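You operate a simulated robot arm through the tools that you are given. There is no shell and no other tool. Be economical: measure what you need, move in short steps, check, and stop when the job is done.

You run a simulated two-armed robot. Do the job below in one go: nothing can be reset, and whatever is moved stays where it is left.

TASK
Put the nut carton from the bottom shelf of the white trolley and the steel bush from the top of the lift trolley in the strap bin.

Only the result counts: the job must be done as asked and must still hold three seconds after the hand-in. Knocking over, shifting, dropping, spilling or breaking anything else fails it.

THE ROBOT
Two 7-joint arms with two-finger parallel grippers on one trunk, on a base that drives. Base frame: it is fixed to the floor where the robot stands at the start and does not move with it; the origin is under the middle of the robot, x ahead of it, y to its left, z up. Readings come in mm, rad, newtons and seconds.
The left shoulder is at the start at [70, 133, 985], the right one opposite. Places, roughly: strap bin [-1750, 2250, 750]; steel bush [-2000, 2250, 750]. Payload 1.57 kg a hand.
The tool frame of a hand sits at the grasp point between the pads (the TCP): z along the fingers, y along the line on which they close. The tips reach 30 mm beyond it. The gripper opens to 80 mm. The fingers are 17 mm wide and 12 mm thick; the gripper's body (40 by 82 mm) begins 80 mm behind the TCP.
Orientation is told as [roll, pitch, yaw] about the base's x, y, z axes, in that order, counted from this pose: with the fingers straight down and closing along the base's y, the tool's x points along the base's -x, its y along +y and its z along -z.

THE INTERFACE
- The arms move only by the tool nudge_tool. It takes "left_rows", "right_rows" or both (then of equal length, played together; a hand with none holds still); each is a list of rows, each a list of 3 entries, a list of its own where there are three numbers: the finger opening in cm, from 0 to 8, then the shift along the tool's x, y, z in units of 100 mm (1.0 is 100 mm), then the turn, a rotation vector about the tool's x, y, z in units of 45 degrees (1.0 is 45 degrees). In form: [[jaw, [tx, ty, tz], [rx, ry, rz]], ...]. A call has 1 to 12 rows; each row is the pose to reach, as a shift and turn from the pose commanded when the call began, along the tool's axes at that moment. A call with a number of a shift or a turn outside -1 to 1 is refused whole. A row lasts 0.2 s, in which the tool goes at most 50 mm and 0.15 rad; a call with a longer step from one row to the next is refused whole, and so is a gripper value outside its range. Where a pose cannot be reached the arm comes as near as it can. A force on the tool above 40 N (or 10 N above the force at the start of the call, whichever is more), or a blocked arm, ends the call early, and 0.2 s more pass. The fingers move at their own pace (about 153 mm/s each) and stop on an object; they squeeze with about 28 N. The grip force told is the motor's: it shows also when the fingers shut on nothing. Time passes only in rows, and 0.2 s behind the last, so rows that repeat a pose let the fingers close. It gives the time, the measured TCP pose, the force on the tool (base axes), the opening and the grip force at its end, in the units of the frame above (readings bear some noise).
- Cameras (640 x 400 px; columns grow to the right, rows downward): "scene" is now at [118.5, -0.5, 1180.6]; the picture's right is [-0.01, -1.00, -0.00], its down [-0.85, 0.01, -0.53] and it looks along [0.53, -0.00, -0.85] (base axes); focal length 278 px, centre (320, 200). "left" rides on the left gripper at [72, 7, -122] in its tool frame; the picture's right is [-0.09, 1.00, 0.00], its down [-0.84, -0.08, -0.54] and it looks along [-0.54, -0.05, 0.84] (tool axes); focal length 238 px, centre (320, 200). "right" rides on the right gripper at [72, -7, -122] in its tool frame; the picture's right is [0.09, 1.00, 0.00], its down [-0.84, 0.08, -0.54] and it looks along [-0.54, 0.05, 0.84] (tool axes); focal length 238 px, centre (320, 200). There is no depth. A picture from a camera that has moved, and an enlarged one, comes with that camera's place and axes in the base frame and with its lens.
- snapshot(camera): a new picture of that camera. It takes no simulated time.
- lift_body(by): slides the trunk up (or, below 0, down) by that many mm; the arms and the scene camera ride with it, the base frame stays. It gives what a move gives, with no picture.
- drive_base(legs): drives the robot by 1 to 6 legs, each [ahead, left, turn to the left] in mm, mm and rad, along the robot's own axes; the way and the turn of a leg run together, so that a leg with both is an arc; at most 1500 mm and 3.142 rad a leg. The arms and the cameras ride along, it lands a little off, and it stops where it bumps. It gives what a move gives.
- aim_head(pan, tilt): turns the head with the scene camera to pan (to the left, within 1.501 rad either way) and tilt (down, from -0.506 to 1.204), counted from straight ahead of the robot. It gives what a move gives.
- enlarge(camera, box): a new picture of the part [left, top, right, bottom] of that camera's present view, enlarged. It takes no simulated time.
- close_job(): hands the job in; it is judged then, once.

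Work in short steps. Places have to be worked out from the pictures, the camera data and where the tool is seen: move nearer, look again, correct. Check each grasp and each placing, and mend what went wrong. You have 120 turns and 108 pictures in all, those below and enlarged ones among them. Open the grippers and draw the arms clear of the work before you hand the job in, unless the task says otherwise; then end with one line.

The tools are called after "Emit:" by a JSON object that holds its "method" and its "body". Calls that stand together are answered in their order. nudge_tool: Moves the arms, as the interface text tells. Its arguments: {"type":"object","properties":{"left_rows":{"type":"array"},"right_rows":{"type":"array"}},"required":[]} The other tools are called the same way: lift_body (by) slides the trunk up or down; drive_base (legs) drives the base; aim_head (pan, tilt) turns the head that bears the scene camera; snapshot (camera) takes a picture; enlarge (camera, box) takes an enlarged picture of a part of a camera's view; close_job () hands the job in.

At the start:

```text
time: 0.0
left_eef_pos: [244.5, 139.5, 653.3]
left_tool_rot: [0.228, 0.006, -0.12]
left_force: [0.1, 0.3, -0.3]
left_width: 80.1
left_grasp_force: 0.1
right_eef_pos: [464.8, -213.5, 825.3]
right_tool_rot: [0.0, 0.0, 0.001]
right_force: [-0.9, -0.3, -0.4]
right_width: 80.2
right_grasp_force: 0.1
trunk travel left (down, up): [-559.0, 381.0]
robot x, y, heading: [-0.0, -0.6, 0.004]
head pan, tilt: [-0.007, 1.012]
```

scene: 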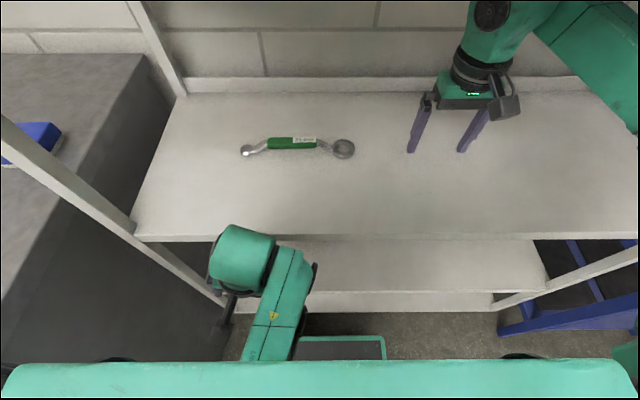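
right: 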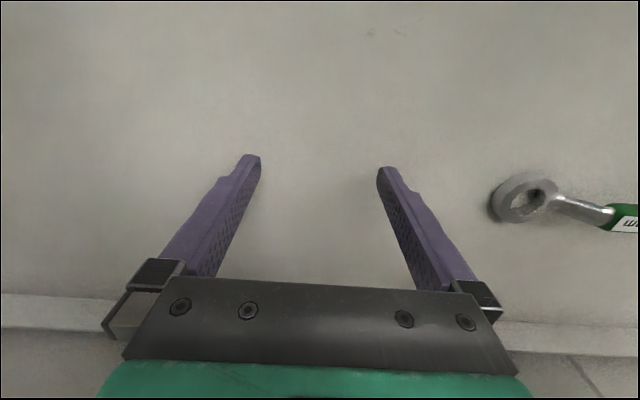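
left: 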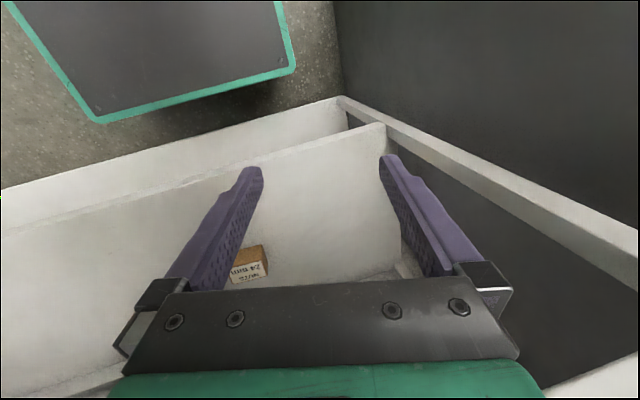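

The wrench seen from two cameras puts the top shelf near z≈780, the bottom shelf near z≈420 and the carton roughly at [490, 0, 430]. I'll raise the right hand clear of the shelf first and take a closer look at the carton.

Emit:
{"method": "nudge_tool", "body": {"right_rows": [[8, [0, 0, -0.4], [0, 0, 0]], [8, [0, 0, -0.8], [0, 0, 0]]]}}

Emit:
{"method": "enlarge", "body": {"camera": "left", "box": [180, 200, 340, 300]}}

Emit:
{"method": "aim_head", "body": {"pan": 1.5, "tilt": 0.4}}

Emit:
{"method": "snapshot", "body": {"camera": "scene"}}

```text
time: 0.6
left_eef_pos: [244.7, 135.9, 649.7]
left_tool_rot: [0.238, 0.003, -0.127]
left_force: [-0.3, -0.4, -0.2]
left_width: 79.9
left_grasp_force: 0.1
right_eef_pos: [452.1, -226.2, 870.0]
right_tool_rot: [-0.049, 0.079, -0.007]
right_force: [-0.6, -0.3, 0.9]
right_width: 79.9
right_grasp_force: 0.0
trunk travel left (down, up): [-559.0, 381.0]
robot x, y, heading: [-3.2, 2.7, -0.003]
head pan, tilt: [-0.007, 1.012]
```

```text
4.00 times, centred on (260, 250) of left
camera zoom: at [168.7, 124.0, 771.0], right [0.21, 0.95, 0.23], down [0.81, -0.31, 0.51], along [0.55, 0.08, -0.83], focal length 953 px, centre (560, 0)
```

zoom: 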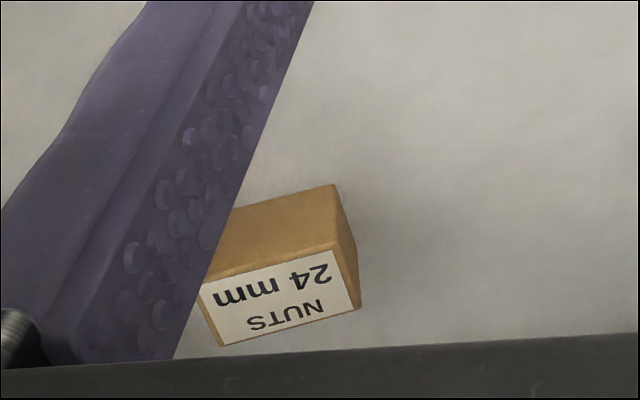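

```text
time: 2.2
left_eef_pos: [246.2, 136.1, 653.2]
left_tool_rot: [0.238, 0.005, -0.123]
left_force: [-0.1, 0.4, 0.4]
left_width: 80.1
left_grasp_force: 0.1
right_eef_pos: [456.0, -225.3, 870.3]
right_tool_rot: [-0.051, 0.086, -0.006]
right_force: [0.3, 0.6, -0.1]
right_width: 80.0
right_grasp_force: 0.1
trunk travel left (down, up): [-559.0, 381.0]
robot x, y, heading: [1.6, -3.1, -0.001]
head pan, tilt: [1.499, 0.4]
```

```text
103 pictures are left
camera scene: at [56.1, 84.4, 1231.4], right [1.0, -0.07, 0.0], down [-0.03, -0.38, -0.92], along [0.07, 0.92, -0.38], focal length 278 px, centre (320, 200)
```

scene: 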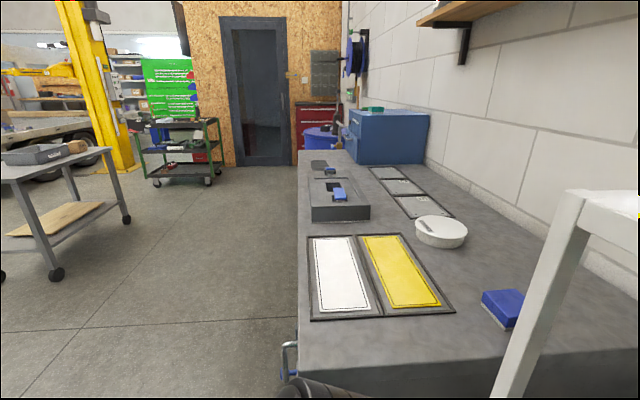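

The carton is about 66 (y) × 40 (x) × 42 mm near [475, 3, 440], and the strap bin is on the grey lift trolley to the back-left. I'll back off from the trolley with a slight shift right, so I can lower the trunk and reach under the top shelf.

Emit:
{"method": "drive_base", "body": {"legs": [[-270, 0, 0], [0, -90, 0]]}}

Emit:
{"method": "aim_head", "body": {"pan": 0.0, "tilt": 0.7}}

Emit:
{"method": "snapshot", "body": {"camera": "scene"}}

Emit:
{"method": "snapshot", "body": {"camera": "left"}}

```text
time: 3.7
left_eef_pos: [13.5, 113.6, 638.0]
left_tool_rot: [0.305, 0.055, -0.007]
left_force: [1.5, -0.6, 0.9]
left_width: 80.1
left_grasp_force: 0.1
right_eef_pos: [279.0, -235.4, 870.7]
right_tool_rot: [-0.068, 0.101, 0.063]
right_force: [0.8, -0.1, -0.2]
right_width: 80.1
right_grasp_force: 0.2
trunk travel left (down, up): [-559.0, 381.0]
robot x, y, heading: [-170.7, -57.8, 0.134]
head pan, tilt: [1.499, 0.4]
stopped in leg 1: the robot was blocked; the commanded pose is now the measured one
```

```text
time: 5.3
left_eef_pos: [15.6, 112.5, 639.9]
left_tool_rot: [0.298, 0.039, -0.002]
left_force: [0.4, 0.6, -0.6]
left_width: 80.0
left_grasp_force: 0.1
right_eef_pos: [277.3, -235.9, 869.2]
right_tool_rot: [-0.071, 0.105, 0.059]
right_force: [-0.1, -0.1, 0.0]
right_width: 80.0
right_grasp_force: 0.2
trunk travel left (down, up): [-559.0, 381.0]
robot x, y, heading: [-168.3, -57.4, 0.14]
head pan, tilt: [0.0, 0.7]
```

```text
102 pictures are left
camera scene: at [-27.9, -44.3, 1204.0], right [0.14, -0.99, -0.01], down [-0.64, -0.09, -0.76], along [0.75, 0.11, -0.65], focal length 278 px, centre (320, 200)
```

scene: 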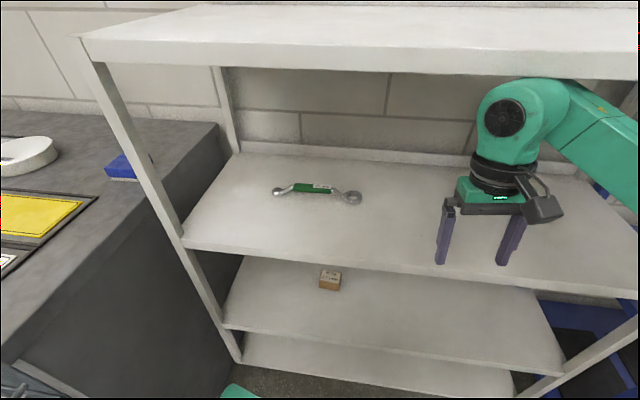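

```text
101 pictures are left
camera left: at [-51.9, 84.2, 761.0], right [0.1, 0.95, 0.29], down [0.86, -0.23, 0.46], along [0.51, 0.2, -0.84], focal length 238 px, centre (320, 200)
```

left: 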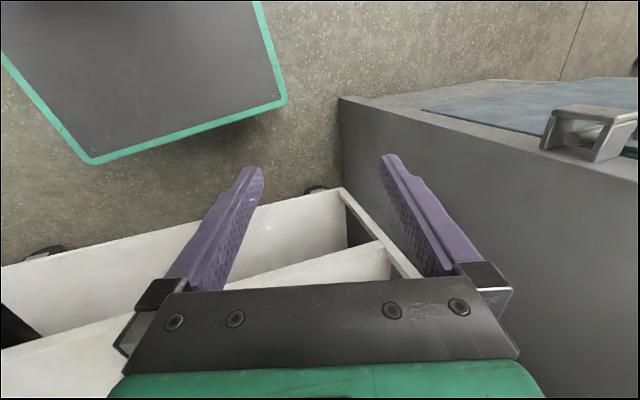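

The base stopped after 170 mm and swung left 0.14 rad, so something on the right side blocks it. I'll look to the right and behind before moving further.

Emit:
{"method": "aim_head", "body": {"pan": -1.5, "tilt": 0.8}}

Emit:
{"method": "snapshot", "body": {"camera": "scene"}}

Emit:
{"method": "aim_head", "body": {"pan": -0.7, "tilt": 0.6}}

Emit:
{"method": "snapshot", "body": {"camera": "scene"}}

```text
time: 6.9
left_eef_pos: [15.4, 112.0, 639.6]
left_tool_rot: [0.296, 0.042, 0.001]
left_force: [0.0, -0.1, 0.8]
left_width: 79.7
left_grasp_force: 0.0
right_eef_pos: [278.3, -235.7, 870.4]
right_tool_rot: [-0.07, 0.103, 0.059]
right_force: [0.4, 0.3, 0.0]
right_width: 79.9
right_grasp_force: 0.0
trunk travel left (down, up): [-559.0, 381.0]
robot x, y, heading: [-165.4, -58.2, 0.137]
head pan, tilt: [-1.499, 0.799]
```

```text
100 pictures are left
camera scene: at [-94.5, -135.1, 1195.7], right [-0.98, -0.21, 0.0], down [-0.16, 0.7, -0.69], along [0.14, -0.68, -0.72], focal length 278 px, centre (320, 200)
```

scene: 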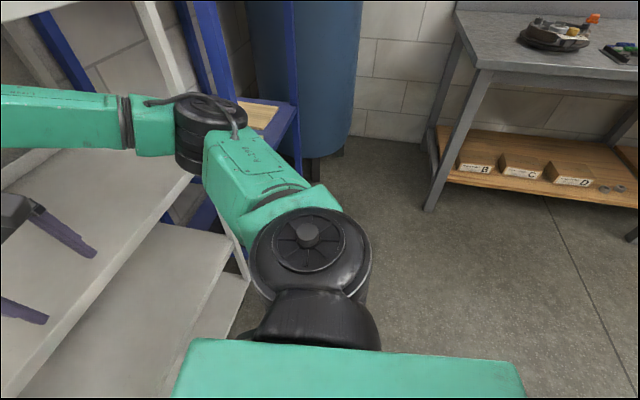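

```text
time: 8.0
left_eef_pos: [17.5, 112.4, 638.4]
left_tool_rot: [0.297, 0.042, -0.001]
left_force: [0.1, 0.3, 0.5]
left_width: 80.0
left_grasp_force: 0.1
right_eef_pos: [279.0, -236.9, 871.1]
right_tool_rot: [-0.068, 0.106, 0.06]
right_force: [-0.4, 0.3, -0.7]
right_width: 79.9
right_grasp_force: 0.0
trunk travel left (down, up): [-559.0, 381.0]
robot x, y, heading: [-164.5, -58.1, 0.143]
head pan, tilt: [-0.7, 0.6]
```

```text
99 pictures are left
camera scene: at [-36.4, -103.2, 1212.3], right [-0.53, -0.85, 0.0], down [-0.48, 0.3, -0.82], along [0.7, -0.43, -0.57], focal length 278 px, centre (320, 200)
```

scene: 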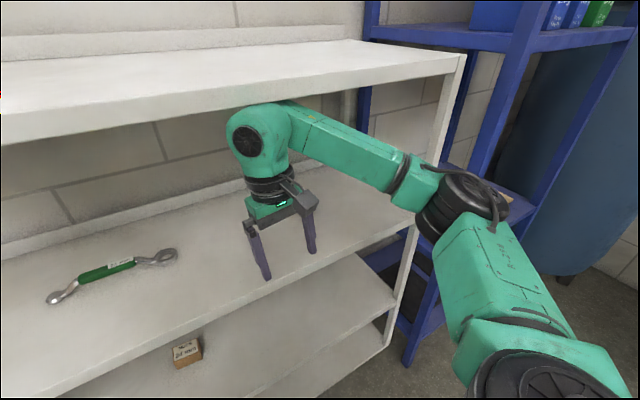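

The wrist of the right arm appears to have caught under the deck above when I raised it. I'll lower the right hand back to its starting height (it's clear of the wrench) and then check.

Emit:
{"method": "nudge_tool", "body": {"right_rows": [[8, [0, 0, 0.2], [0, 0, 0]], [8, [0, 0, 0.38], [0, 0, 0]], [8, [0, 0, 0.38], [0, 0, 0]]]}}

Emit:
{"method": "snapshot", "body": {"camera": "scene"}}

Emit:
{"method": "snapshot", "body": {"camera": "right"}}

```text
time: 8.8
left_eef_pos: [12.6, 116.8, 640.2]
left_tool_rot: [0.29, 0.037, 0.0]
left_force: [0.0, 0.5, -0.4]
left_width: 79.9
left_grasp_force: 0.0
right_eef_pos: [273.5, -233.9, 844.9]
right_tool_rot: [-0.063, 0.078, 0.063]
right_force: [-1.0, 1.3, -0.5]
right_width: 79.9
right_grasp_force: 0.0
trunk travel left (down, up): [-559.0, 381.0]
robot x, y, heading: [-163.6, -59.9, 0.139]
head pan, tilt: [-0.7, 0.6]
```

```text
98 pictures are left
camera scene: at [-42.7, -97.6, 1213.8], right [-0.53, -0.85, 0.0], down [-0.48, 0.3, -0.83], along [0.7, -0.44, -0.56], focal length 278 px, centre (320, 200)
```

scene: 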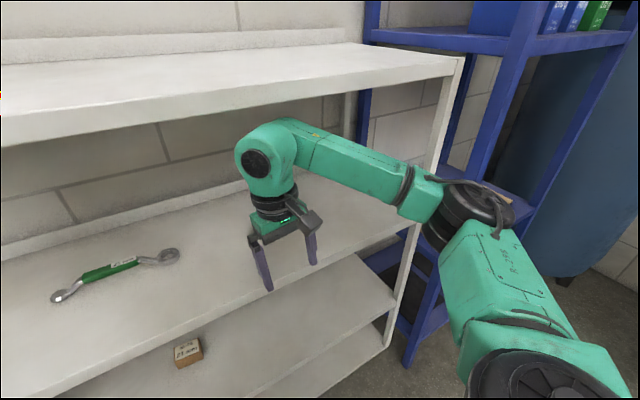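

```text
97 pictures are left
camera right: at [210.9, -235.6, 972.6], right [-0.16, 0.99, -0.06], down [0.87, 0.16, 0.47], along [0.47, 0.03, -0.88], focal length 238 px, centre (320, 200)
```

right: 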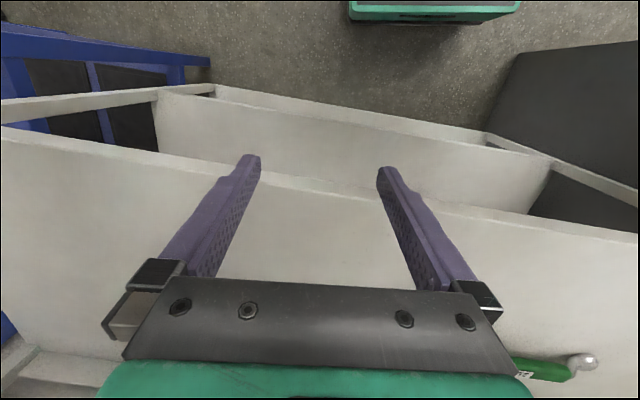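

The wrist has dropped below the deck lip and the fingers are still above the shelf, near its front edge. I'll back off now in a short leg.

Emit:
{"method": "drive_base", "body": {"legs": [[-150, 0, 0]]}}

Emit:
{"method": "snapshot", "body": {"camera": "scene"}}

```text
time: 10.2
left_eef_pos: [-137.2, 94.3, 638.8]
left_tool_rot: [0.292, 0.036, -0.002]
left_force: [0.9, 0.4, 0.1]
left_width: 80.3
left_grasp_force: 0.1
right_eef_pos: [123.0, -254.6, 844.1]
right_tool_rot: [-0.062, 0.078, 0.059]
right_force: [0.9, -0.3, 0.2]
right_width: 79.8
right_grasp_force: 0.1
trunk travel left (down, up): [-559.0, 381.0]
robot x, y, heading: [-316.0, -79.9, 0.143]
head pan, tilt: [-0.7, 0.6]
```

```text
96 pictures are left
camera scene: at [-192.8, -119.5, 1213.5], right [-0.53, -0.85, 0.0], down [-0.48, 0.3, -0.83], along [0.7, -0.44, -0.56], focal length 278 px, centre (320, 200)
```

scene: 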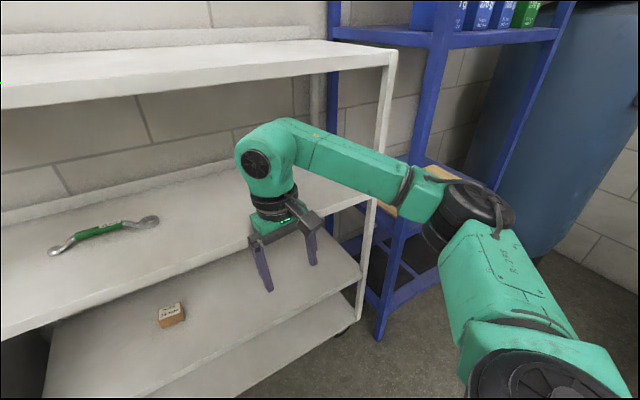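

Free now. I'll straighten the heading, pull the right hand back toward the body, and look at the whole trolley.

Emit:
{"method": "drive_base", "body": {"legs": [[-100, 0, -0.14]]}}

Emit:
{"method": "nudge_tool", "body": {"right_rows": [[8, [0.4, 0, 0], [0, 0, 0]], [8, [0.8, 0, 0], [0, 0, 0]], [8, [1.0, 0, 0], [0, 0, 0]]]}}

Emit:
{"method": "nudge_tool", "body": {"right_rows": [[8, [0.4, 0, 0], [0, 0, 0]], [8, [0.8, 0, 0], [0, 0, 0]], [8, [1.0, 0, 0], [0, 0, 0]]]}}

Emit:
{"method": "aim_head", "body": {"pan": 0.0, "tilt": 0.7}}

Emit:
{"method": "snapshot", "body": {"camera": "scene"}}

```text
time: 11.3
left_eef_pos: [-214.3, 59.0, 640.6]
left_tool_rot: [0.291, 0.038, -0.143]
left_force: [0.3, -0.2, -0.1]
left_width: 80.0
left_grasp_force: 0.1
right_eef_pos: [-6.2, -321.3, 844.9]
right_tool_rot: [-0.062, 0.079, -0.08]
right_force: [0.5, -0.1, 0.1]
right_width: 80.0
right_grasp_force: 0.0
trunk travel left (down, up): [-559.0, 381.0]
robot x, y, heading: [-416.7, -87.2, -0.001]
head pan, tilt: [-0.7, 0.6]
```

```text
time: 12.1
left_eef_pos: [-214.0, 60.4, 639.4]
left_tool_rot: [0.291, 0.037, -0.142]
left_force: [-0.6, 0.5, 0.1]
left_width: 79.9
left_grasp_force: 0.0
right_eef_pos: [-103.7, -313.2, 852.9]
right_tool_rot: [-0.063, 0.078, -0.08]
right_force: [-0.5, 0.7, 0.3]
right_width: 80.0
right_grasp_force: 0.0
trunk travel left (down, up): [-559.0, 381.0]
robot x, y, heading: [-413.0, -83.4, -0.005]
head pan, tilt: [-0.7, 0.6]
```

```text
time: 12.9
left_eef_pos: [-214.6, 60.5, 639.8]
left_tool_rot: [0.29, 0.036, -0.141]
left_force: [-0.4, -1.1, -0.2]
left_width: 80.1
left_grasp_force: 0.1
right_eef_pos: [-205.1, -304.3, 862.4]
right_tool_rot: [-0.063, 0.078, -0.081]
right_force: [0.2, 0.0, 0.3]
right_width: 80.2
right_grasp_force: 0.1
trunk travel left (down, up): [-559.0, 381.0]
robot x, y, heading: [-413.2, -84.6, -0.003]
head pan, tilt: [-0.7, 0.6]
```

```text
time: 14.0
left_eef_pos: [-213.1, 60.3, 638.7]
left_tool_rot: [0.292, 0.037, -0.141]
left_force: [-0.3, -0.4, -0.5]
left_width: 80.2
left_grasp_force: 0.1
right_eef_pos: [-203.2, -306.0, 861.5]
right_tool_rot: [-0.063, 0.078, -0.08]
right_force: [0.5, 1.4, -0.1]
right_width: 79.9
right_grasp_force: 0.0
trunk travel left (down, up): [-559.0, 381.0]
robot x, y, heading: [-416.6, -86.8, 0.001]
head pan, tilt: [0.0, 0.7]
```

```text
95 pictures are left
camera scene: at [-281.1, -86.5, 1204.8], right [0.0, -1.0, 0.0], down [-0.64, 0.0, -0.77], along [0.77, 0.0, -0.64], focal length 278 px, centre (320, 200)
```

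scene: 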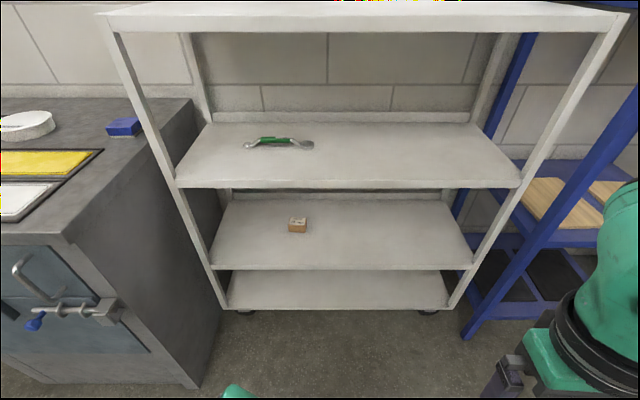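

Four levels are visible: the carton stands on the one at z≈415 and there is a lower one at z≈145 that I need to check. First I'll pitch the left hand forward ~40° and push it ahead, in open air.

Emit:
{"method": "nudge_tool", "body": {"left_rows": [[8, [-0.17, 0, 0], [0.047, -0.153, -0.053]], [8, [-0.33, 0, 0], [0.093, -0.307, -0.107]], [8, [-0.5, 0, 0], [0.14, -0.46, -0.16]], [8, [-0.67, 0, 0], [0.187, -0.613, -0.213]], [8, [-0.83, 0, 0], [0.233, -0.767, -0.267]], [8, [-1.0, 0, 0], [0.28, -0.92, -0.32]], [8, [-1.0, 0, 0], [0.28, -0.92, -0.32]]]}}

Emit:
{"method": "lift_body", "body": {"by": -250}}

Emit:
{"method": "snapshot", "body": {"camera": "scene"}}

Emit:
{"method": "snapshot", "body": {"camera": "left"}}

```text
time: 15.6
left_eef_pos: [-113.3, 45.8, 635.5]
left_tool_rot: [0.006, -0.716, 0.003]
left_force: [1.0, -0.1, -0.4]
left_width: 79.8
left_grasp_force: 0.0
right_eef_pos: [-204.1, -304.9, 862.2]
right_tool_rot: [-0.061, 0.078, -0.079]
right_force: [-0.5, 0.3, 0.1]
right_width: 80.1
right_grasp_force: 0.0
trunk travel left (down, up): [-559.0, 381.0]
robot x, y, heading: [-416.8, -89.2, 0.001]
head pan, tilt: [0.0, 0.7]
```

```text
time: 18.2
left_eef_pos: [-113.6, 46.1, 386.3]
left_tool_rot: [0.01, -0.715, 0.005]
left_force: [-0.2, 1.0, 0.4]
left_width: 80.0
left_grasp_force: 0.0
right_eef_pos: [-203.8, -306.2, 611.7]
right_tool_rot: [-0.062, 0.077, -0.079]
right_force: [-0.2, 0.3, 0.4]
right_width: 79.9
right_grasp_force: 0.1
trunk travel left (down, up): [-309.0, 631.0]
robot x, y, heading: [-414.0, -88.2, 0.0]
head pan, tilt: [0.0, 0.7]
```

```text
94 pictures are left
camera scene: at [-281.2, -86.3, 954.9], right [0.0, -1.0, 0.0], down [-0.64, 0.0, -0.76], along [0.76, 0.0, -0.64], focal length 278 px, centre (320, 200)
```

scene: 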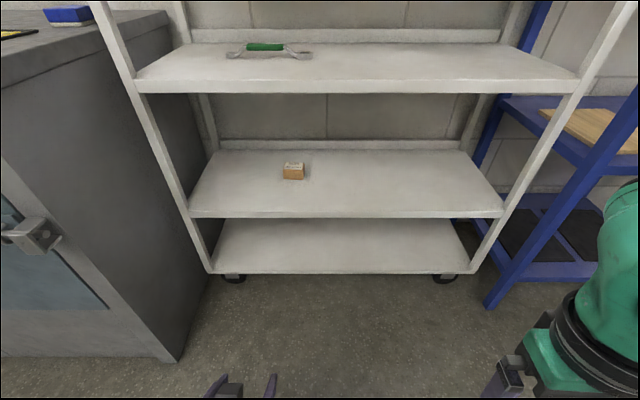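

```text
93 pictures are left
camera left: at [-249.2, 51.1, 430.6], right [0.06, 1.0, 0.07], down [0.28, -0.08, 0.96], along [0.96, -0.04, -0.28], focal length 238 px, centre (320, 200)
```

left: 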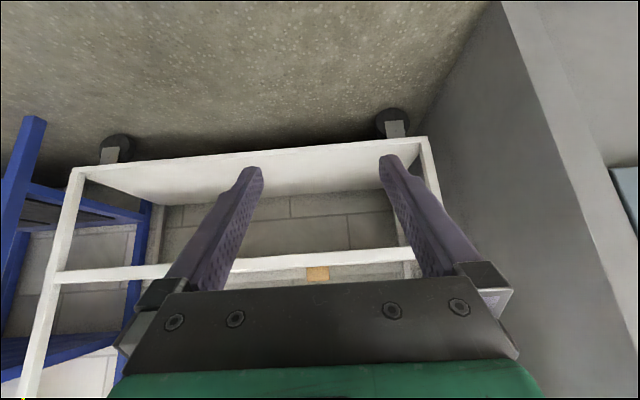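

The lowest level is empty, so this carton is the only one. I'll enlarge for precise measurement against the earlier view.

Emit:
{"method": "enlarge", "body": {"camera": "scene", "box": [240, 140, 352, 210]}}

Emit:
{"method": "lift_body", "body": {"by": 150}}

Emit:
{"method": "enlarge", "body": {"camera": "scene", "box": [240, 160, 352, 230]}}

```text
5.71 times, centred on (296, 175) of scene
camera zoom: at [-281.2, -86.3, 954.9], right [0.0, -1.0, 0.0], down [-0.64, 0.0, -0.76], along [0.76, 0.0, -0.64], focal length 1590 px, centre (457, 343)
```

zoom: 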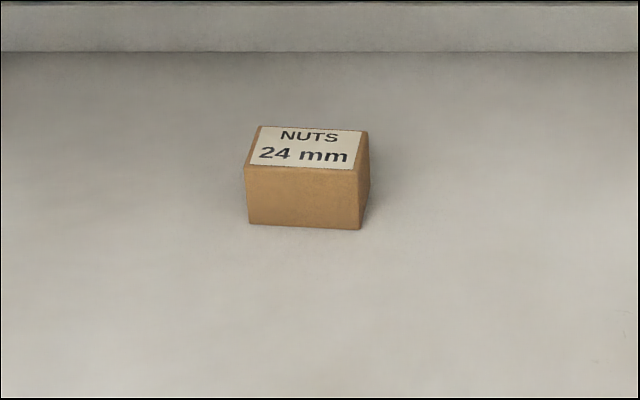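

```text
time: 19.9
left_eef_pos: [-114.2, 44.8, 535.8]
left_tool_rot: [0.007, -0.716, 0.005]
left_force: [0.9, 0.3, -0.5]
left_width: 80.3
left_grasp_force: 0.1
right_eef_pos: [-204.5, -306.4, 761.2]
right_tool_rot: [-0.063, 0.08, -0.082]
right_force: [-0.6, 0.0, -0.7]
right_width: 80.1
right_grasp_force: 0.1
trunk travel left (down, up): [-459.0, 481.0]
robot x, y, heading: [-412.9, -88.6, -0.001]
head pan, tilt: [0.0, 0.7]
```

```text
5.71 times, centred on (296, 195) of scene
camera zoom: at [-281.1, -86.4, 1104.8], right [0.0, -1.0, 0.0], down [-0.64, 0.0, -0.76], along [0.76, 0.0, -0.64], focal length 1590 px, centre (457, 229)
```

zoom: 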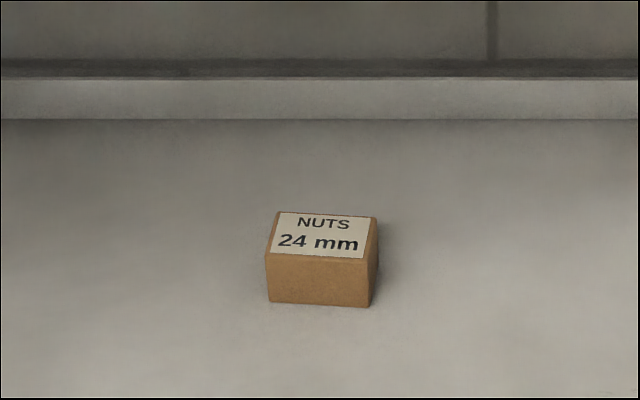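

Two-view triangulation: carton centre ≈[486, 3], bottom z≈415, top ≈453, about 43×65×38 mm, yaw ≈ -0.06. I'll extend the left hand 130 mm ahead, pitch a little more, in open air, then check the arm's shape.

Emit:
{"method": "nudge_tool", "body": {"left_rows": [[8, [-0.25, 0, 0.21], [0.012, -0.043, 0.015]], [8, [-0.5, 0, 0.43], [0.025, -0.086, 0.03]], [8, [-0.75, 0, 0.64], [0.037, -0.13, 0.044]], [8, [-0.98, 0, 0.854], [0.05, -0.172, 0.058]], [8, [-0.98, 0, 0.854], [0.05, -0.172, 0.058]]]}}

Emit:
{"method": "aim_head", "body": {"pan": 0.5, "tilt": 0.8}}

Emit:
{"method": "snapshot", "body": {"camera": "scene"}}

```text
time: 21.1
left_eef_pos: [16.3, 44.5, 536.5]
left_tool_rot: [0.016, -0.85, -0.062]
left_force: [0.1, -0.1, -1.1]
left_width: 79.8
left_grasp_force: 0.1
right_eef_pos: [-204.5, -306.2, 762.6]
right_tool_rot: [-0.063, 0.079, -0.08]
right_force: [-0.3, 1.1, 0.4]
right_width: 80.1
right_grasp_force: 0.0
trunk travel left (down, up): [-459.0, 481.0]
robot x, y, heading: [-416.6, -87.9, 0.003]
head pan, tilt: [0.0, 0.7]
```

```text
time: 22.1
left_eef_pos: [15.5, 45.5, 535.7]
left_tool_rot: [0.016, -0.85, -0.064]
left_force: [0.2, -0.2, 0.4]
left_width: 79.9
left_grasp_force: 0.1
right_eef_pos: [-204.4, -304.6, 761.9]
right_tool_rot: [-0.063, 0.078, -0.079]
right_force: [0.4, -0.2, 1.2]
right_width: 80.3
right_grasp_force: 0.1
trunk travel left (down, up): [-459.0, 481.0]
robot x, y, heading: [-417.5, -88.3, 0.002]
head pan, tilt: [0.499, 0.799]
```

```text
90 pictures are left
camera scene: at [-295.2, -47.8, 1096.6], right [0.48, -0.88, 0.0], down [-0.63, -0.34, -0.7], along [0.61, 0.33, -0.72], focal length 278 px, centre (320, 200)
```

scene: 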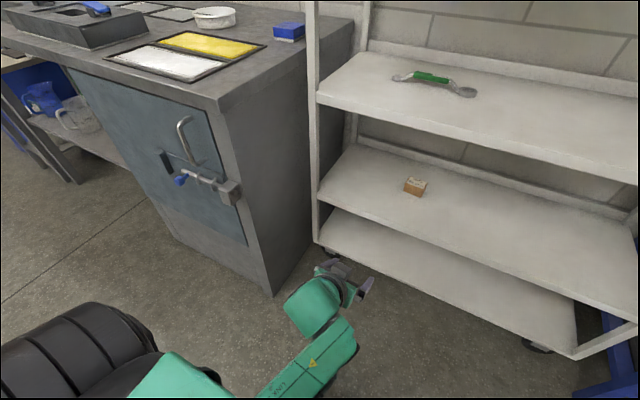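

The arm is clear of the cabinet and posts. I'll lower the trunk 70 mm, shift right 42 mm and drive forward to stop ~50 mm short of the carton.

Emit:
{"method": "lift_body", "body": {"by": -70}}

Emit:
{"method": "drive_base", "body": {"legs": [[0, -42, 0], [250, 0, 0]]}}

Emit:
{"method": "snapshot", "body": {"camera": "scene"}}

Emit:
{"method": "snapshot", "body": {"camera": "left"}}

```text
time: 23.1
left_eef_pos: [15.6, 44.9, 467.6]
left_tool_rot: [0.016, -0.85, -0.064]
left_force: [0.1, -0.6, -0.2]
left_width: 79.8
left_grasp_force: 0.1
right_eef_pos: [-204.9, -305.2, 691.3]
right_tool_rot: [-0.063, 0.079, -0.082]
right_force: [-1.1, 0.4, -0.6]
right_width: 79.9
right_grasp_force: 0.1
trunk travel left (down, up): [-389.0, 551.0]
robot x, y, heading: [-415.1, -89.3, -0.002]
head pan, tilt: [0.499, 0.799]
```

```text
time: 25.5
left_eef_pos: [271.5, 0.4, 466.5]
left_tool_rot: [0.016, -0.848, -0.069]
left_force: [0.3, 0.8, 0.9]
left_width: 79.8
left_grasp_force: 0.1
right_eef_pos: [51.0, -348.3, 690.1]
right_tool_rot: [-0.063, 0.077, -0.083]
right_force: [-0.1, -0.2, -0.4]
right_width: 80.1
right_grasp_force: 0.0
trunk travel left (down, up): [-389.0, 551.0]
robot x, y, heading: [-163.2, -127.6, -0.001]
head pan, tilt: [0.499, 0.799]
```

```text
89 pictures are left
camera scene: at [-39.2, -90.4, 1026.5], right [0.48, -0.88, 0.0], down [-0.63, -0.34, -0.7], along [0.61, 0.33, -0.72], focal length 278 px, centre (320, 200)
```

scene: 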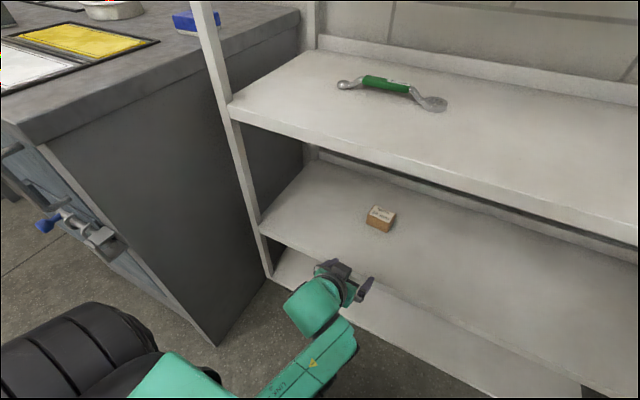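

```text
88 pictures are left
camera left: at [132.2, 15.9, 492.9], right [0.12, 0.99, 0.08], down [0.14, -0.1, 0.99], along [0.98, -0.1, -0.15], focal length 238 px, centre (320, 200)
```

left: 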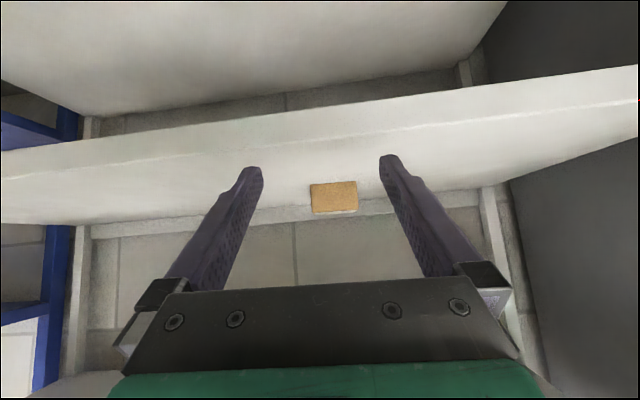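

The carton shows centred between the fingers. Drive forward 135 mm more, leaving the last part for the arm.

Emit:
{"method": "drive_base", "body": {"legs": [[135, 0, 0]]}}

Emit:
{"method": "snapshot", "body": {"camera": "left"}}

Emit:
{"method": "aim_head", "body": {"pan": 0.3, "tilt": 0.8}}

Emit:
{"method": "snapshot", "body": {"camera": "scene"}}

```text
time: 26.8
left_eef_pos: [404.6, 0.2, 466.4]
left_tool_rot: [0.016, -0.849, -0.068]
left_force: [0.2, -0.3, -0.2]
left_width: 79.9
left_grasp_force: 0.0
right_eef_pos: [183.3, -350.4, 693.0]
right_tool_rot: [-0.062, 0.08, -0.086]
right_force: [0.5, -0.4, 0.1]
right_width: 79.9
right_grasp_force: 0.1
trunk travel left (down, up): [-389.0, 551.0]
robot x, y, heading: [-26.1, -129.3, -0.007]
head pan, tilt: [0.499, 0.799]
```

```text
87 pictures are left
camera left: at [264.7, 14.9, 492.8], right [0.12, 0.99, 0.08], down [0.14, -0.1, 0.99], along [0.98, -0.1, -0.15], focal length 238 px, centre (320, 200)
```

left: 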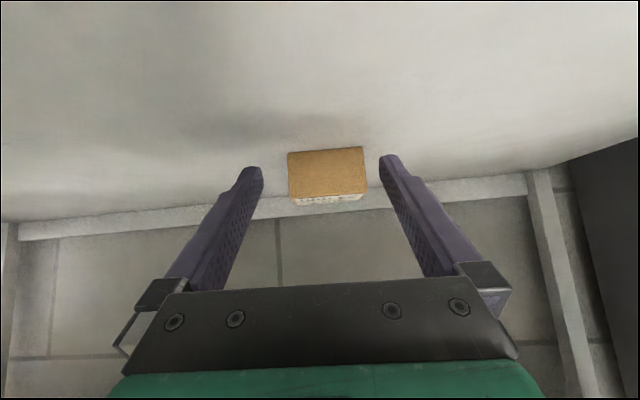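

```text
time: 27.5
left_eef_pos: [402.4, 0.0, 466.5]
left_tool_rot: [0.017, -0.85, -0.069]
left_force: [0.3, -0.8, 0.5]
left_width: 79.8
left_grasp_force: 0.1
right_eef_pos: [182.0, -349.5, 692.1]
right_tool_rot: [-0.064, 0.079, -0.085]
right_force: [-0.1, 0.5, 0.2]
right_width: 80.1
right_grasp_force: 0.0
trunk travel left (down, up): [-389.0, 551.0]
robot x, y, heading: [-28.5, -131.3, -0.009]
head pan, tilt: [0.3, 0.799]
```

```text
86 pictures are left
camera scene: at [98.7, -105.9, 1026.6], right [0.29, -0.96, 0.0], down [-0.69, -0.21, -0.7], along [0.67, 0.2, -0.72], focal length 278 px, centre (320, 200)
```

scene: 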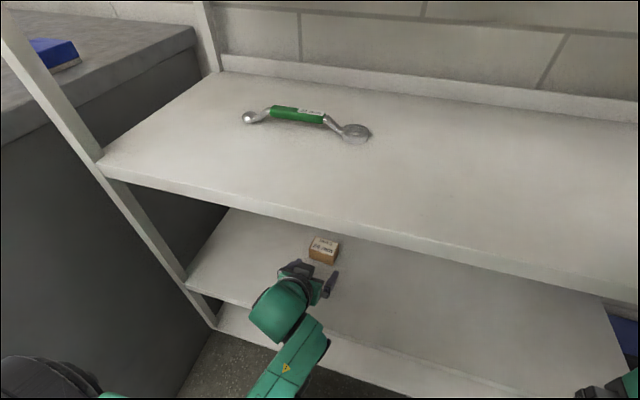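

Carton front face is centred at y≈0, matching the TCP. I'll go halfway in and check the straddle.

Emit:
{"method": "nudge_tool", "body": {"left_rows": [[8, [-0.08, 0.013, 0.17], [0, 0, 0]], [8, [-0.16, 0.03, 0.34], [0, 0, 0]], [8, [-0.16, 0.03, 0.34], [0, 0, 0]]]}}

Emit:
{"method": "snapshot", "body": {"camera": "left"}}

```text
time: 28.3
left_eef_pos: [440.3, 1.1, 454.7]
left_tool_rot: [0.014, -0.85, -0.067]
left_force: [0.0, -0.4, -0.5]
left_width: 80.1
left_grasp_force: 0.1
right_eef_pos: [182.1, -348.9, 691.9]
right_tool_rot: [-0.062, 0.079, -0.086]
right_force: [0.7, 0.6, -0.3]
right_width: 79.9
right_grasp_force: 0.1
trunk travel left (down, up): [-389.0, 551.0]
robot x, y, heading: [-25.2, -130.2, -0.002]
head pan, tilt: [0.3, 0.799]
```

```text
85 pictures are left
camera left: at [300.9, 15.6, 482.5], right [0.12, 0.99, 0.08], down [0.14, -0.1, 0.99], along [0.98, -0.1, -0.15], focal length 238 px, centre (320, 200)
```

left: 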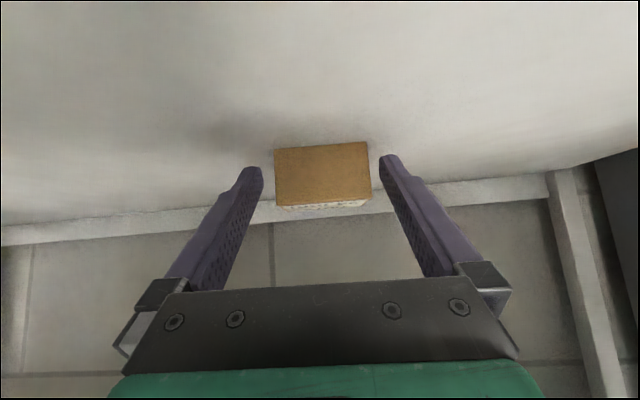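

Gaps are even on both sides (~12 px each). Continue the rest of the way in.

Emit:
{"method": "nudge_tool", "body": {"left_rows": [[8, [-0.07, 0.015, 0.16], [0, 0, 0]], [8, [-0.15, 0.025, 0.33], [0, 0, 0]], [8, [-0.15, 0.025, 0.33], [0, 0, 0]]]}}

Emit:
{"method": "snapshot", "body": {"camera": "left"}}

```text
time: 29.1
left_eef_pos: [474.0, 0.4, 447.4]
left_tool_rot: [0.016, -0.851, -0.069]
left_force: [-1.6, -0.1, 3.2]
left_width: 80.0
left_grasp_force: 0.0
right_eef_pos: [182.8, -349.4, 692.0]
right_tool_rot: [-0.064, 0.078, -0.086]
right_force: [-0.7, 0.2, 0.2]
right_width: 80.0
right_grasp_force: 0.1
trunk travel left (down, up): [-389.0, 551.0]
robot x, y, heading: [-29.4, -130.0, -0.007]
head pan, tilt: [0.3, 0.799]
```

```text
84 pictures are left
camera left: at [334.9, 15.9, 473.4], right [0.12, 0.99, 0.08], down [0.14, -0.1, 0.99], along [0.98, -0.1, -0.15], focal length 238 px, centre (320, 200)
```

left: 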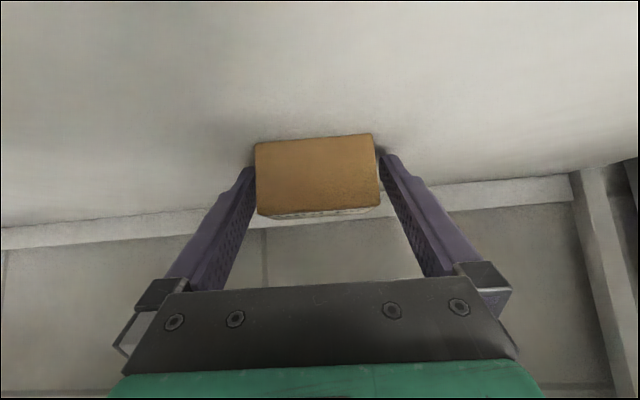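

The fingers straddle the carton, with the tips just touching the shelf (3 N). I'll raise 2 mm and close.

Emit:
{"method": "nudge_tool", "body": {"left_rows": [[8, [-0.015, 0, -0.013], [0, 0, 0]], [5, [-0.015, 0, -0.013], [0, 0, 0]], [5, [-0.015, 0, -0.013], [0, 0, 0]], [5, [-0.015, 0, -0.013], [0, 0, 0]]]}}

```text
time: 30.1
left_eef_pos: [475.4, 1.9, 447.3]
left_tool_rot: [0.016, -0.85, -0.068]
left_force: [0.4, -1.3, -0.3]
left_width: 64.9
left_grasp_force: 28.1
right_eef_pos: [182.5, -350.3, 692.3]
right_tool_rot: [-0.061, 0.077, -0.085]
right_force: [0.5, -0.4, -0.2]
right_width: 80.0
right_grasp_force: 0.1
trunk travel left (down, up): [-389.0, 551.0]
robot x, y, heading: [-28.4, -127.8, -0.007]
head pan, tilt: [0.3, 0.799]
```

Gripped at 65 mm with 28 N. Lift 35 mm and check.

Emit:
{"method": "nudge_tool", "body": {"left_rows": [[5, [-0.13, 0, -0.115], [0, 0, 0]], [5, [-0.26, 0, -0.23], [0, 0, 0]], [5, [-0.26, 0, -0.23], [0, 0, 0]]]}}

Emit:
{"method": "snapshot", "body": {"camera": "left"}}

Emit:
{"method": "snapshot", "body": {"camera": "scene"}}

```text
time: 30.9
left_eef_pos: [473.1, 1.0, 482.5]
left_tool_rot: [0.015, -0.848, -0.069]
left_force: [-0.8, 0.6, -2.2]
left_width: 64.6
left_grasp_force: 28.5
right_eef_pos: [182.7, -349.5, 692.5]
right_tool_rot: [-0.063, 0.078, -0.085]
right_force: [-1.2, -0.4, 0.0]
right_width: 79.9
right_grasp_force: 0.0
trunk travel left (down, up): [-389.0, 551.0]
robot x, y, heading: [-26.9, -131.0, -0.003]
head pan, tilt: [0.3, 0.799]
```

```text
83 pictures are left
camera left: at [334.6, 15.0, 509.4], right [0.12, 0.99, 0.08], down [0.14, -0.1, 0.99], along [0.98, -0.1, -0.15], focal length 238 px, centre (320, 200)
```

left: 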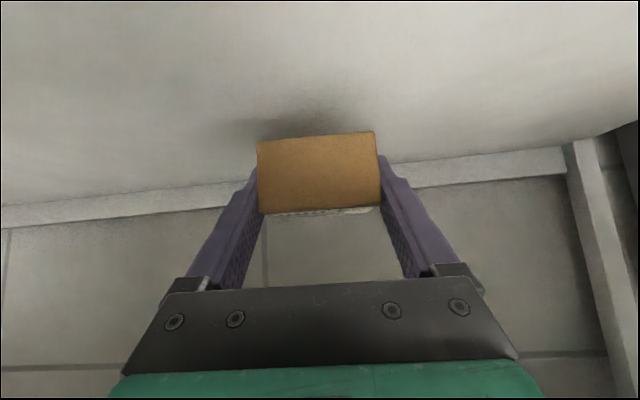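

```text
82 pictures are left
camera scene: at [99.1, -105.8, 1026.5], right [0.29, -0.96, 0.0], down [-0.69, -0.21, -0.7], along [0.67, 0.2, -0.72], focal length 278 px, centre (320, 200)
```

scene: 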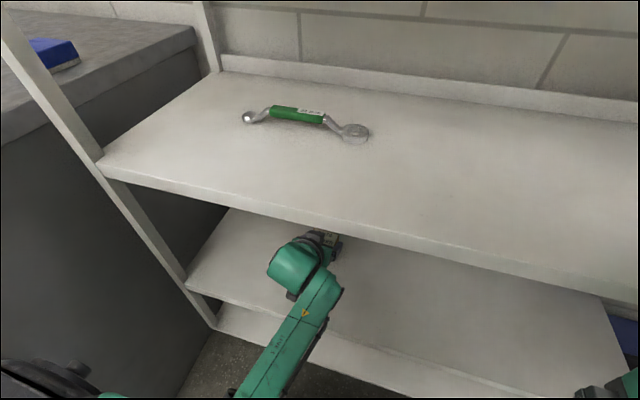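

Carton is held firmly and lifted. Back straight out, then look around toward the lift trolley.

Emit:
{"method": "drive_base", "body": {"legs": [[-500, 0, 0]]}}

Emit:
{"method": "aim_head", "body": {"pan": 1.5, "tilt": 0.5}}

Emit:
{"method": "snapshot", "body": {"camera": "scene"}}

```text
time: 33.8
left_eef_pos: [-22.2, 4.0, 483.4]
left_tool_rot: [0.015, -0.85, -0.067]
left_force: [0.1, 0.3, -2.0]
left_width: 64.8
left_grasp_force: 27.9
right_eef_pos: [-312.2, -347.2, 691.2]
right_tool_rot: [-0.063, 0.078, -0.082]
right_force: [1.1, -0.3, -0.6]
right_width: 80.1
right_grasp_force: 0.0
trunk travel left (down, up): [-389.0, 551.0]
robot x, y, heading: [-526.0, -129.5, -0.005]
head pan, tilt: [0.3, 0.799]
```

```text
time: 35.2
left_eef_pos: [-22.2, 3.2, 481.2]
left_tool_rot: [0.015, -0.849, -0.064]
left_force: [-0.7, 0.5, -2.6]
left_width: 64.5
left_grasp_force: 28.0
right_eef_pos: [-312.5, -346.7, 691.5]
right_tool_rot: [-0.064, 0.079, -0.084]
right_force: [0.5, -1.4, -0.4]
right_width: 80.0
right_grasp_force: 0.0
trunk travel left (down, up): [-389.0, 551.0]
robot x, y, heading: [-522.6, -128.9, -0.003]
head pan, tilt: [1.499, 0.499]
```

```text
81 pictures are left
camera scene: at [-467.6, -36.6, 1052.5], right [1.0, -0.07, 0.0], down [-0.04, -0.48, -0.88], along [0.07, 0.88, -0.48], focal length 278 px, centre (320, 200)
```

scene: 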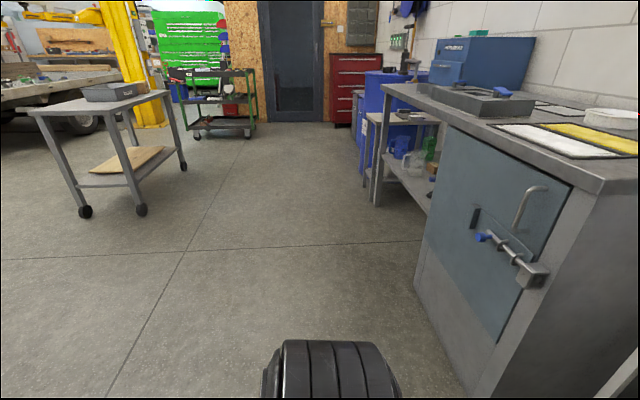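

Corridor is clear to the lift trolley (top about x -2060…-1630, y 1810…2710). I'll raise the trunk, turn left, and drive along +y, then turn to face the trolley.

Emit:
{"method": "lift_body", "body": {"by": 430}}

Emit:
{"method": "drive_base", "body": {"legs": [[0, 0, 1.571], [1190, 0, 0]]}}

Emit:
{"method": "aim_head", "body": {"pan": 0.4, "tilt": 0.5}}

Emit:
{"method": "snapshot", "body": {"camera": "scene"}}

```text
refused: 430 is not a number from -400 to 400
```

```text
time: 45.0
left_eef_pos: [-655.0, 1549.1, 481.9]
left_tool_rot: [0.015, -0.846, 1.509]
left_force: [0.1, 0.5, -2.2]
left_width: 64.8
left_grasp_force: 27.6
right_eef_pos: [-303.2, 1260.0, 690.6]
right_tool_rot: [-0.061, 0.079, 1.495]
right_force: [-0.4, -0.5, -0.6]
right_width: 80.0
right_grasp_force: 0.0
trunk travel left (down, up): [-389.0, 551.0]
robot x, y, heading: [-521.6, 1046.5, 1.572]
head pan, tilt: [1.499, 0.499]
```

```text
time: 46.3
left_eef_pos: [-654.5, 1548.4, 482.2]
left_tool_rot: [0.014, -0.849, 1.51]
left_force: [0.3, -0.2, -2.6]
left_width: 64.7
left_grasp_force: 28.3
right_eef_pos: [-303.5, 1259.5, 691.4]
right_tool_rot: [-0.064, 0.079, 1.495]
right_force: [0.4, 0.1, -0.4]
right_width: 79.9
right_grasp_force: 0.0
trunk travel left (down, up): [-389.0, 551.0]
robot x, y, heading: [-519.9, 1046.0, 1.569]
head pan, tilt: [0.4, 0.499]
```

```text
80 pictures are left
camera scene: at [-557.8, 1181.9, 1052.5], right [0.92, 0.39, 0.0], down [0.19, -0.44, -0.88], along [-0.34, 0.81, -0.48], focal length 278 px, centre (320, 200)
```

scene: 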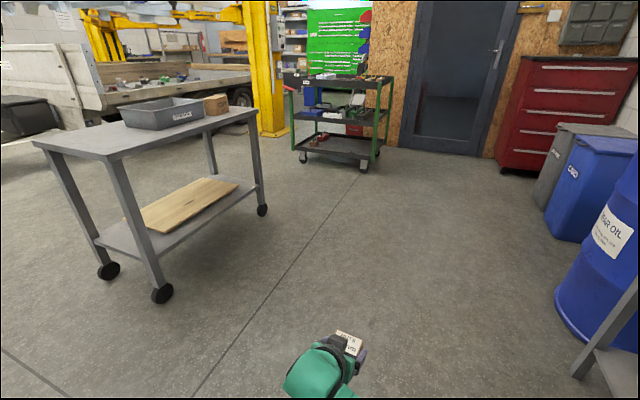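

Still carrying fine. Raise the trunk 400 and enlarge the trolley top.

Emit:
{"method": "lift_body", "body": {"by": 400}}

Emit:
{"method": "enlarge", "body": {"camera": "scene", "box": [20, 120, 276, 280]}}

```text
time: 50.2
left_eef_pos: [-654.7, 1548.8, 882.5]
left_tool_rot: [0.016, -0.847, 1.51]
left_force: [-0.9, -0.5, -3.0]
left_width: 64.7
left_grasp_force: 28.3
right_eef_pos: [-303.2, 1261.2, 1092.0]
right_tool_rot: [-0.061, 0.08, 1.492]
right_force: [-0.4, 1.0, -0.2]
right_width: 79.9
right_grasp_force: 0.2
trunk travel left (down, up): [-789.0, 151.0]
robot x, y, heading: [-520.8, 1047.6, 1.574]
head pan, tilt: [0.4, 0.499]
```

```text
2.50 times, centred on (148, 200) of scene
camera zoom: at [-557.8, 1182.2, 1452.5], right [0.92, 0.39, 0.0], down [0.19, -0.44, -0.88], along [-0.34, 0.81, -0.48], focal length 696 px, centre (750, 200)
```

zoom: 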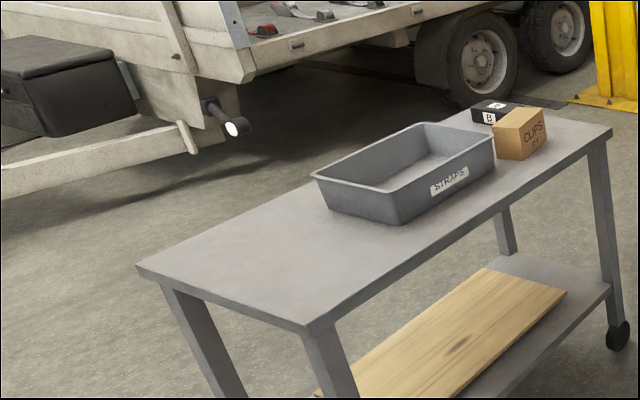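

The bin is labelled STRAPS; next to it a CLIPS box and a black box; the bush must be hidden behind the bin. Drive alongside and turn to face the trolley.

Emit:
{"method": "drive_base", "body": {"legs": [[1200, 0, 0], [0, 0, 1.571], [300, 0, 0]]}}

Emit:
{"method": "aim_head", "body": {"pan": 0.0, "tilt": 0.7}}

Emit:
{"method": "snapshot", "body": {"camera": "scene"}}

```text
time: 61.9
left_eef_pos: [-1326.1, 2141.0, 882.6]
left_tool_rot: [0.017, -0.851, 3.086]
left_force: [0.6, 0.9, -1.8]
left_width: 64.9
left_grasp_force: 28.3
right_eef_pos: [-1037.5, 2494.4, 1091.0]
right_tool_rot: [-0.064, 0.078, 3.068]
right_force: [-0.1, -0.2, -0.4]
right_width: 79.9
right_grasp_force: 0.1
trunk travel left (down, up): [-789.0, 151.0]
robot x, y, heading: [-825.5, 2274.7, -3.132]
head pan, tilt: [0.4, 0.499]
```

```text
time: 62.8
left_eef_pos: [-1325.0, 2140.9, 882.2]
left_tool_rot: [0.015, -0.849, 3.087]
left_force: [0.4, 0.0, -2.2]
left_width: 64.7
left_grasp_force: 27.8
right_eef_pos: [-1039.2, 2493.2, 1091.6]
right_tool_rot: [-0.061, 0.079, 3.068]
right_force: [0.6, -0.5, 0.1]
right_width: 80.3
right_grasp_force: 0.0
trunk travel left (down, up): [-789.0, 151.0]
robot x, y, heading: [-827.9, 2276.9, -3.14]
head pan, tilt: [0.0, 0.7]
```

```text
78 pictures are left
camera scene: at [-961.9, 2275.3, 1434.8], right [-0.01, 1.0, 0.0], down [0.64, 0.01, -0.76], along [-0.76, -0.01, -0.64], focal length 278 px, centre (320, 200)
```

scene: 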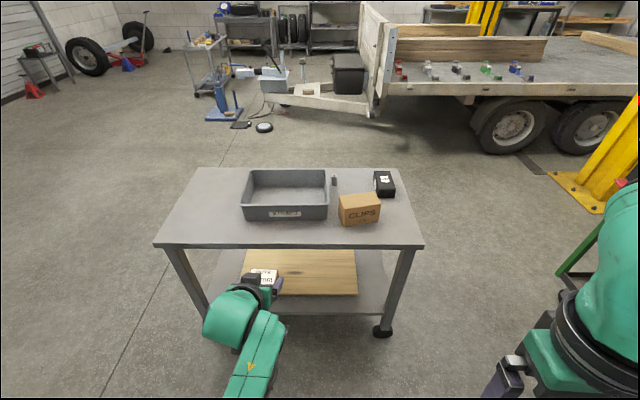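

The bush is a small upright cylinder between the bin and the black box, behind the CLIPS carton. Enlarge for measuring.

Emit:
{"method": "enlarge", "body": {"camera": "scene", "box": [230, 155, 422, 275]}}

Emit:
{"method": "enlarge", "body": {"camera": "scene", "box": [304, 160, 368, 200]}}

```text
3.33 times, centred on (326, 215) of scene
camera zoom: at [-961.9, 2275.3, 1434.8], right [-0.01, 1.0, 0.0], down [0.64, 0.01, -0.76], along [-0.76, -0.01, -0.64], focal length 927 px, centre (300, 150)
```

zoom: 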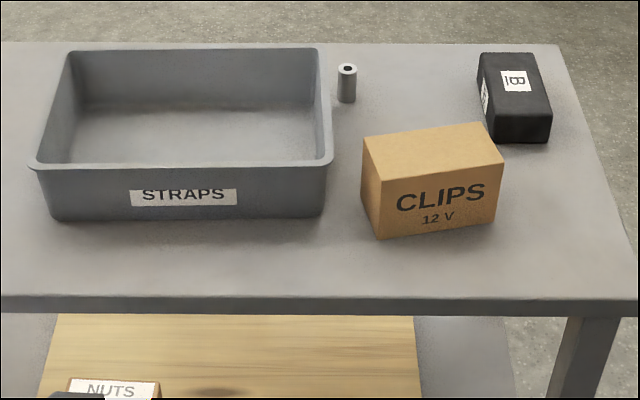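

```text
10.00 times, centred on (336, 180) of scene
camera zoom: at [-961.9, 2275.3, 1434.8], right [-0.01, 1.0, 0.0], down [0.64, 0.01, -0.76], along [-0.76, -0.01, -0.64], focal length 2782 px, centre (160, 400)
```

zoom: 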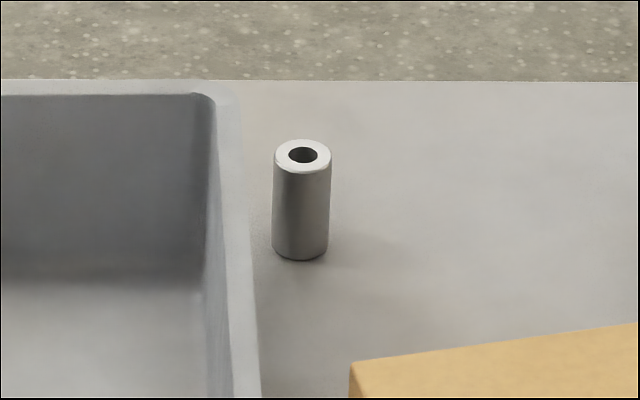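

Measured assuming the top at z≈720: bin x≈-1690…-1905, y≈1985…2300, rim ~85 high; bush ≈[-1910, 2328], Ø25×55. I need the true height, so I'll change the trunk height and measure again.

Emit:
{"method": "lift_body", "body": {"by": 140}}

Emit:
{"method": "enlarge", "body": {"camera": "scene", "box": [230, 175, 422, 295]}}

```text
time: 64.4
left_eef_pos: [-1326.3, 2140.8, 1021.9]
left_tool_rot: [0.016, -0.849, 3.086]
left_force: [-0.2, -0.1, -1.9]
left_width: 65.1
left_grasp_force: 27.3
right_eef_pos: [-1038.7, 2493.1, 1231.7]
right_tool_rot: [-0.062, 0.078, 3.069]
right_force: [0.2, -0.7, 0.1]
right_width: 79.9
right_grasp_force: 0.1
trunk travel left (down, up): [-929.0, 11.0]
robot x, y, heading: [-826.2, 2277.8, -3.134]
head pan, tilt: [0.0, 0.7]
```

```text
3.33 times, centred on (326, 235) of scene
camera zoom: at [-962.0, 2275.4, 1574.7], right [-0.01, 1.0, 0.0], down [0.64, 0.0, -0.76], along [-0.76, -0.01, -0.64], focal length 927 px, centre (300, 83)
```

zoom: 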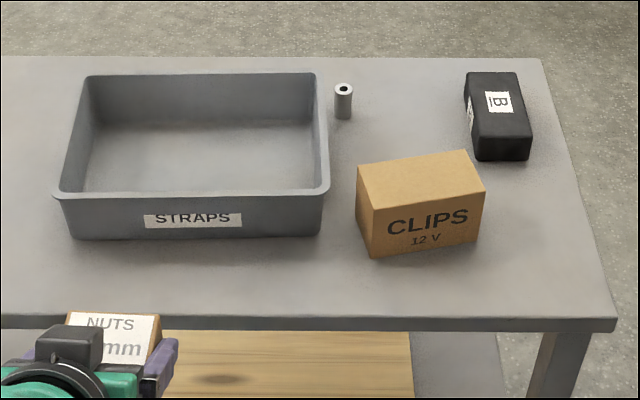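

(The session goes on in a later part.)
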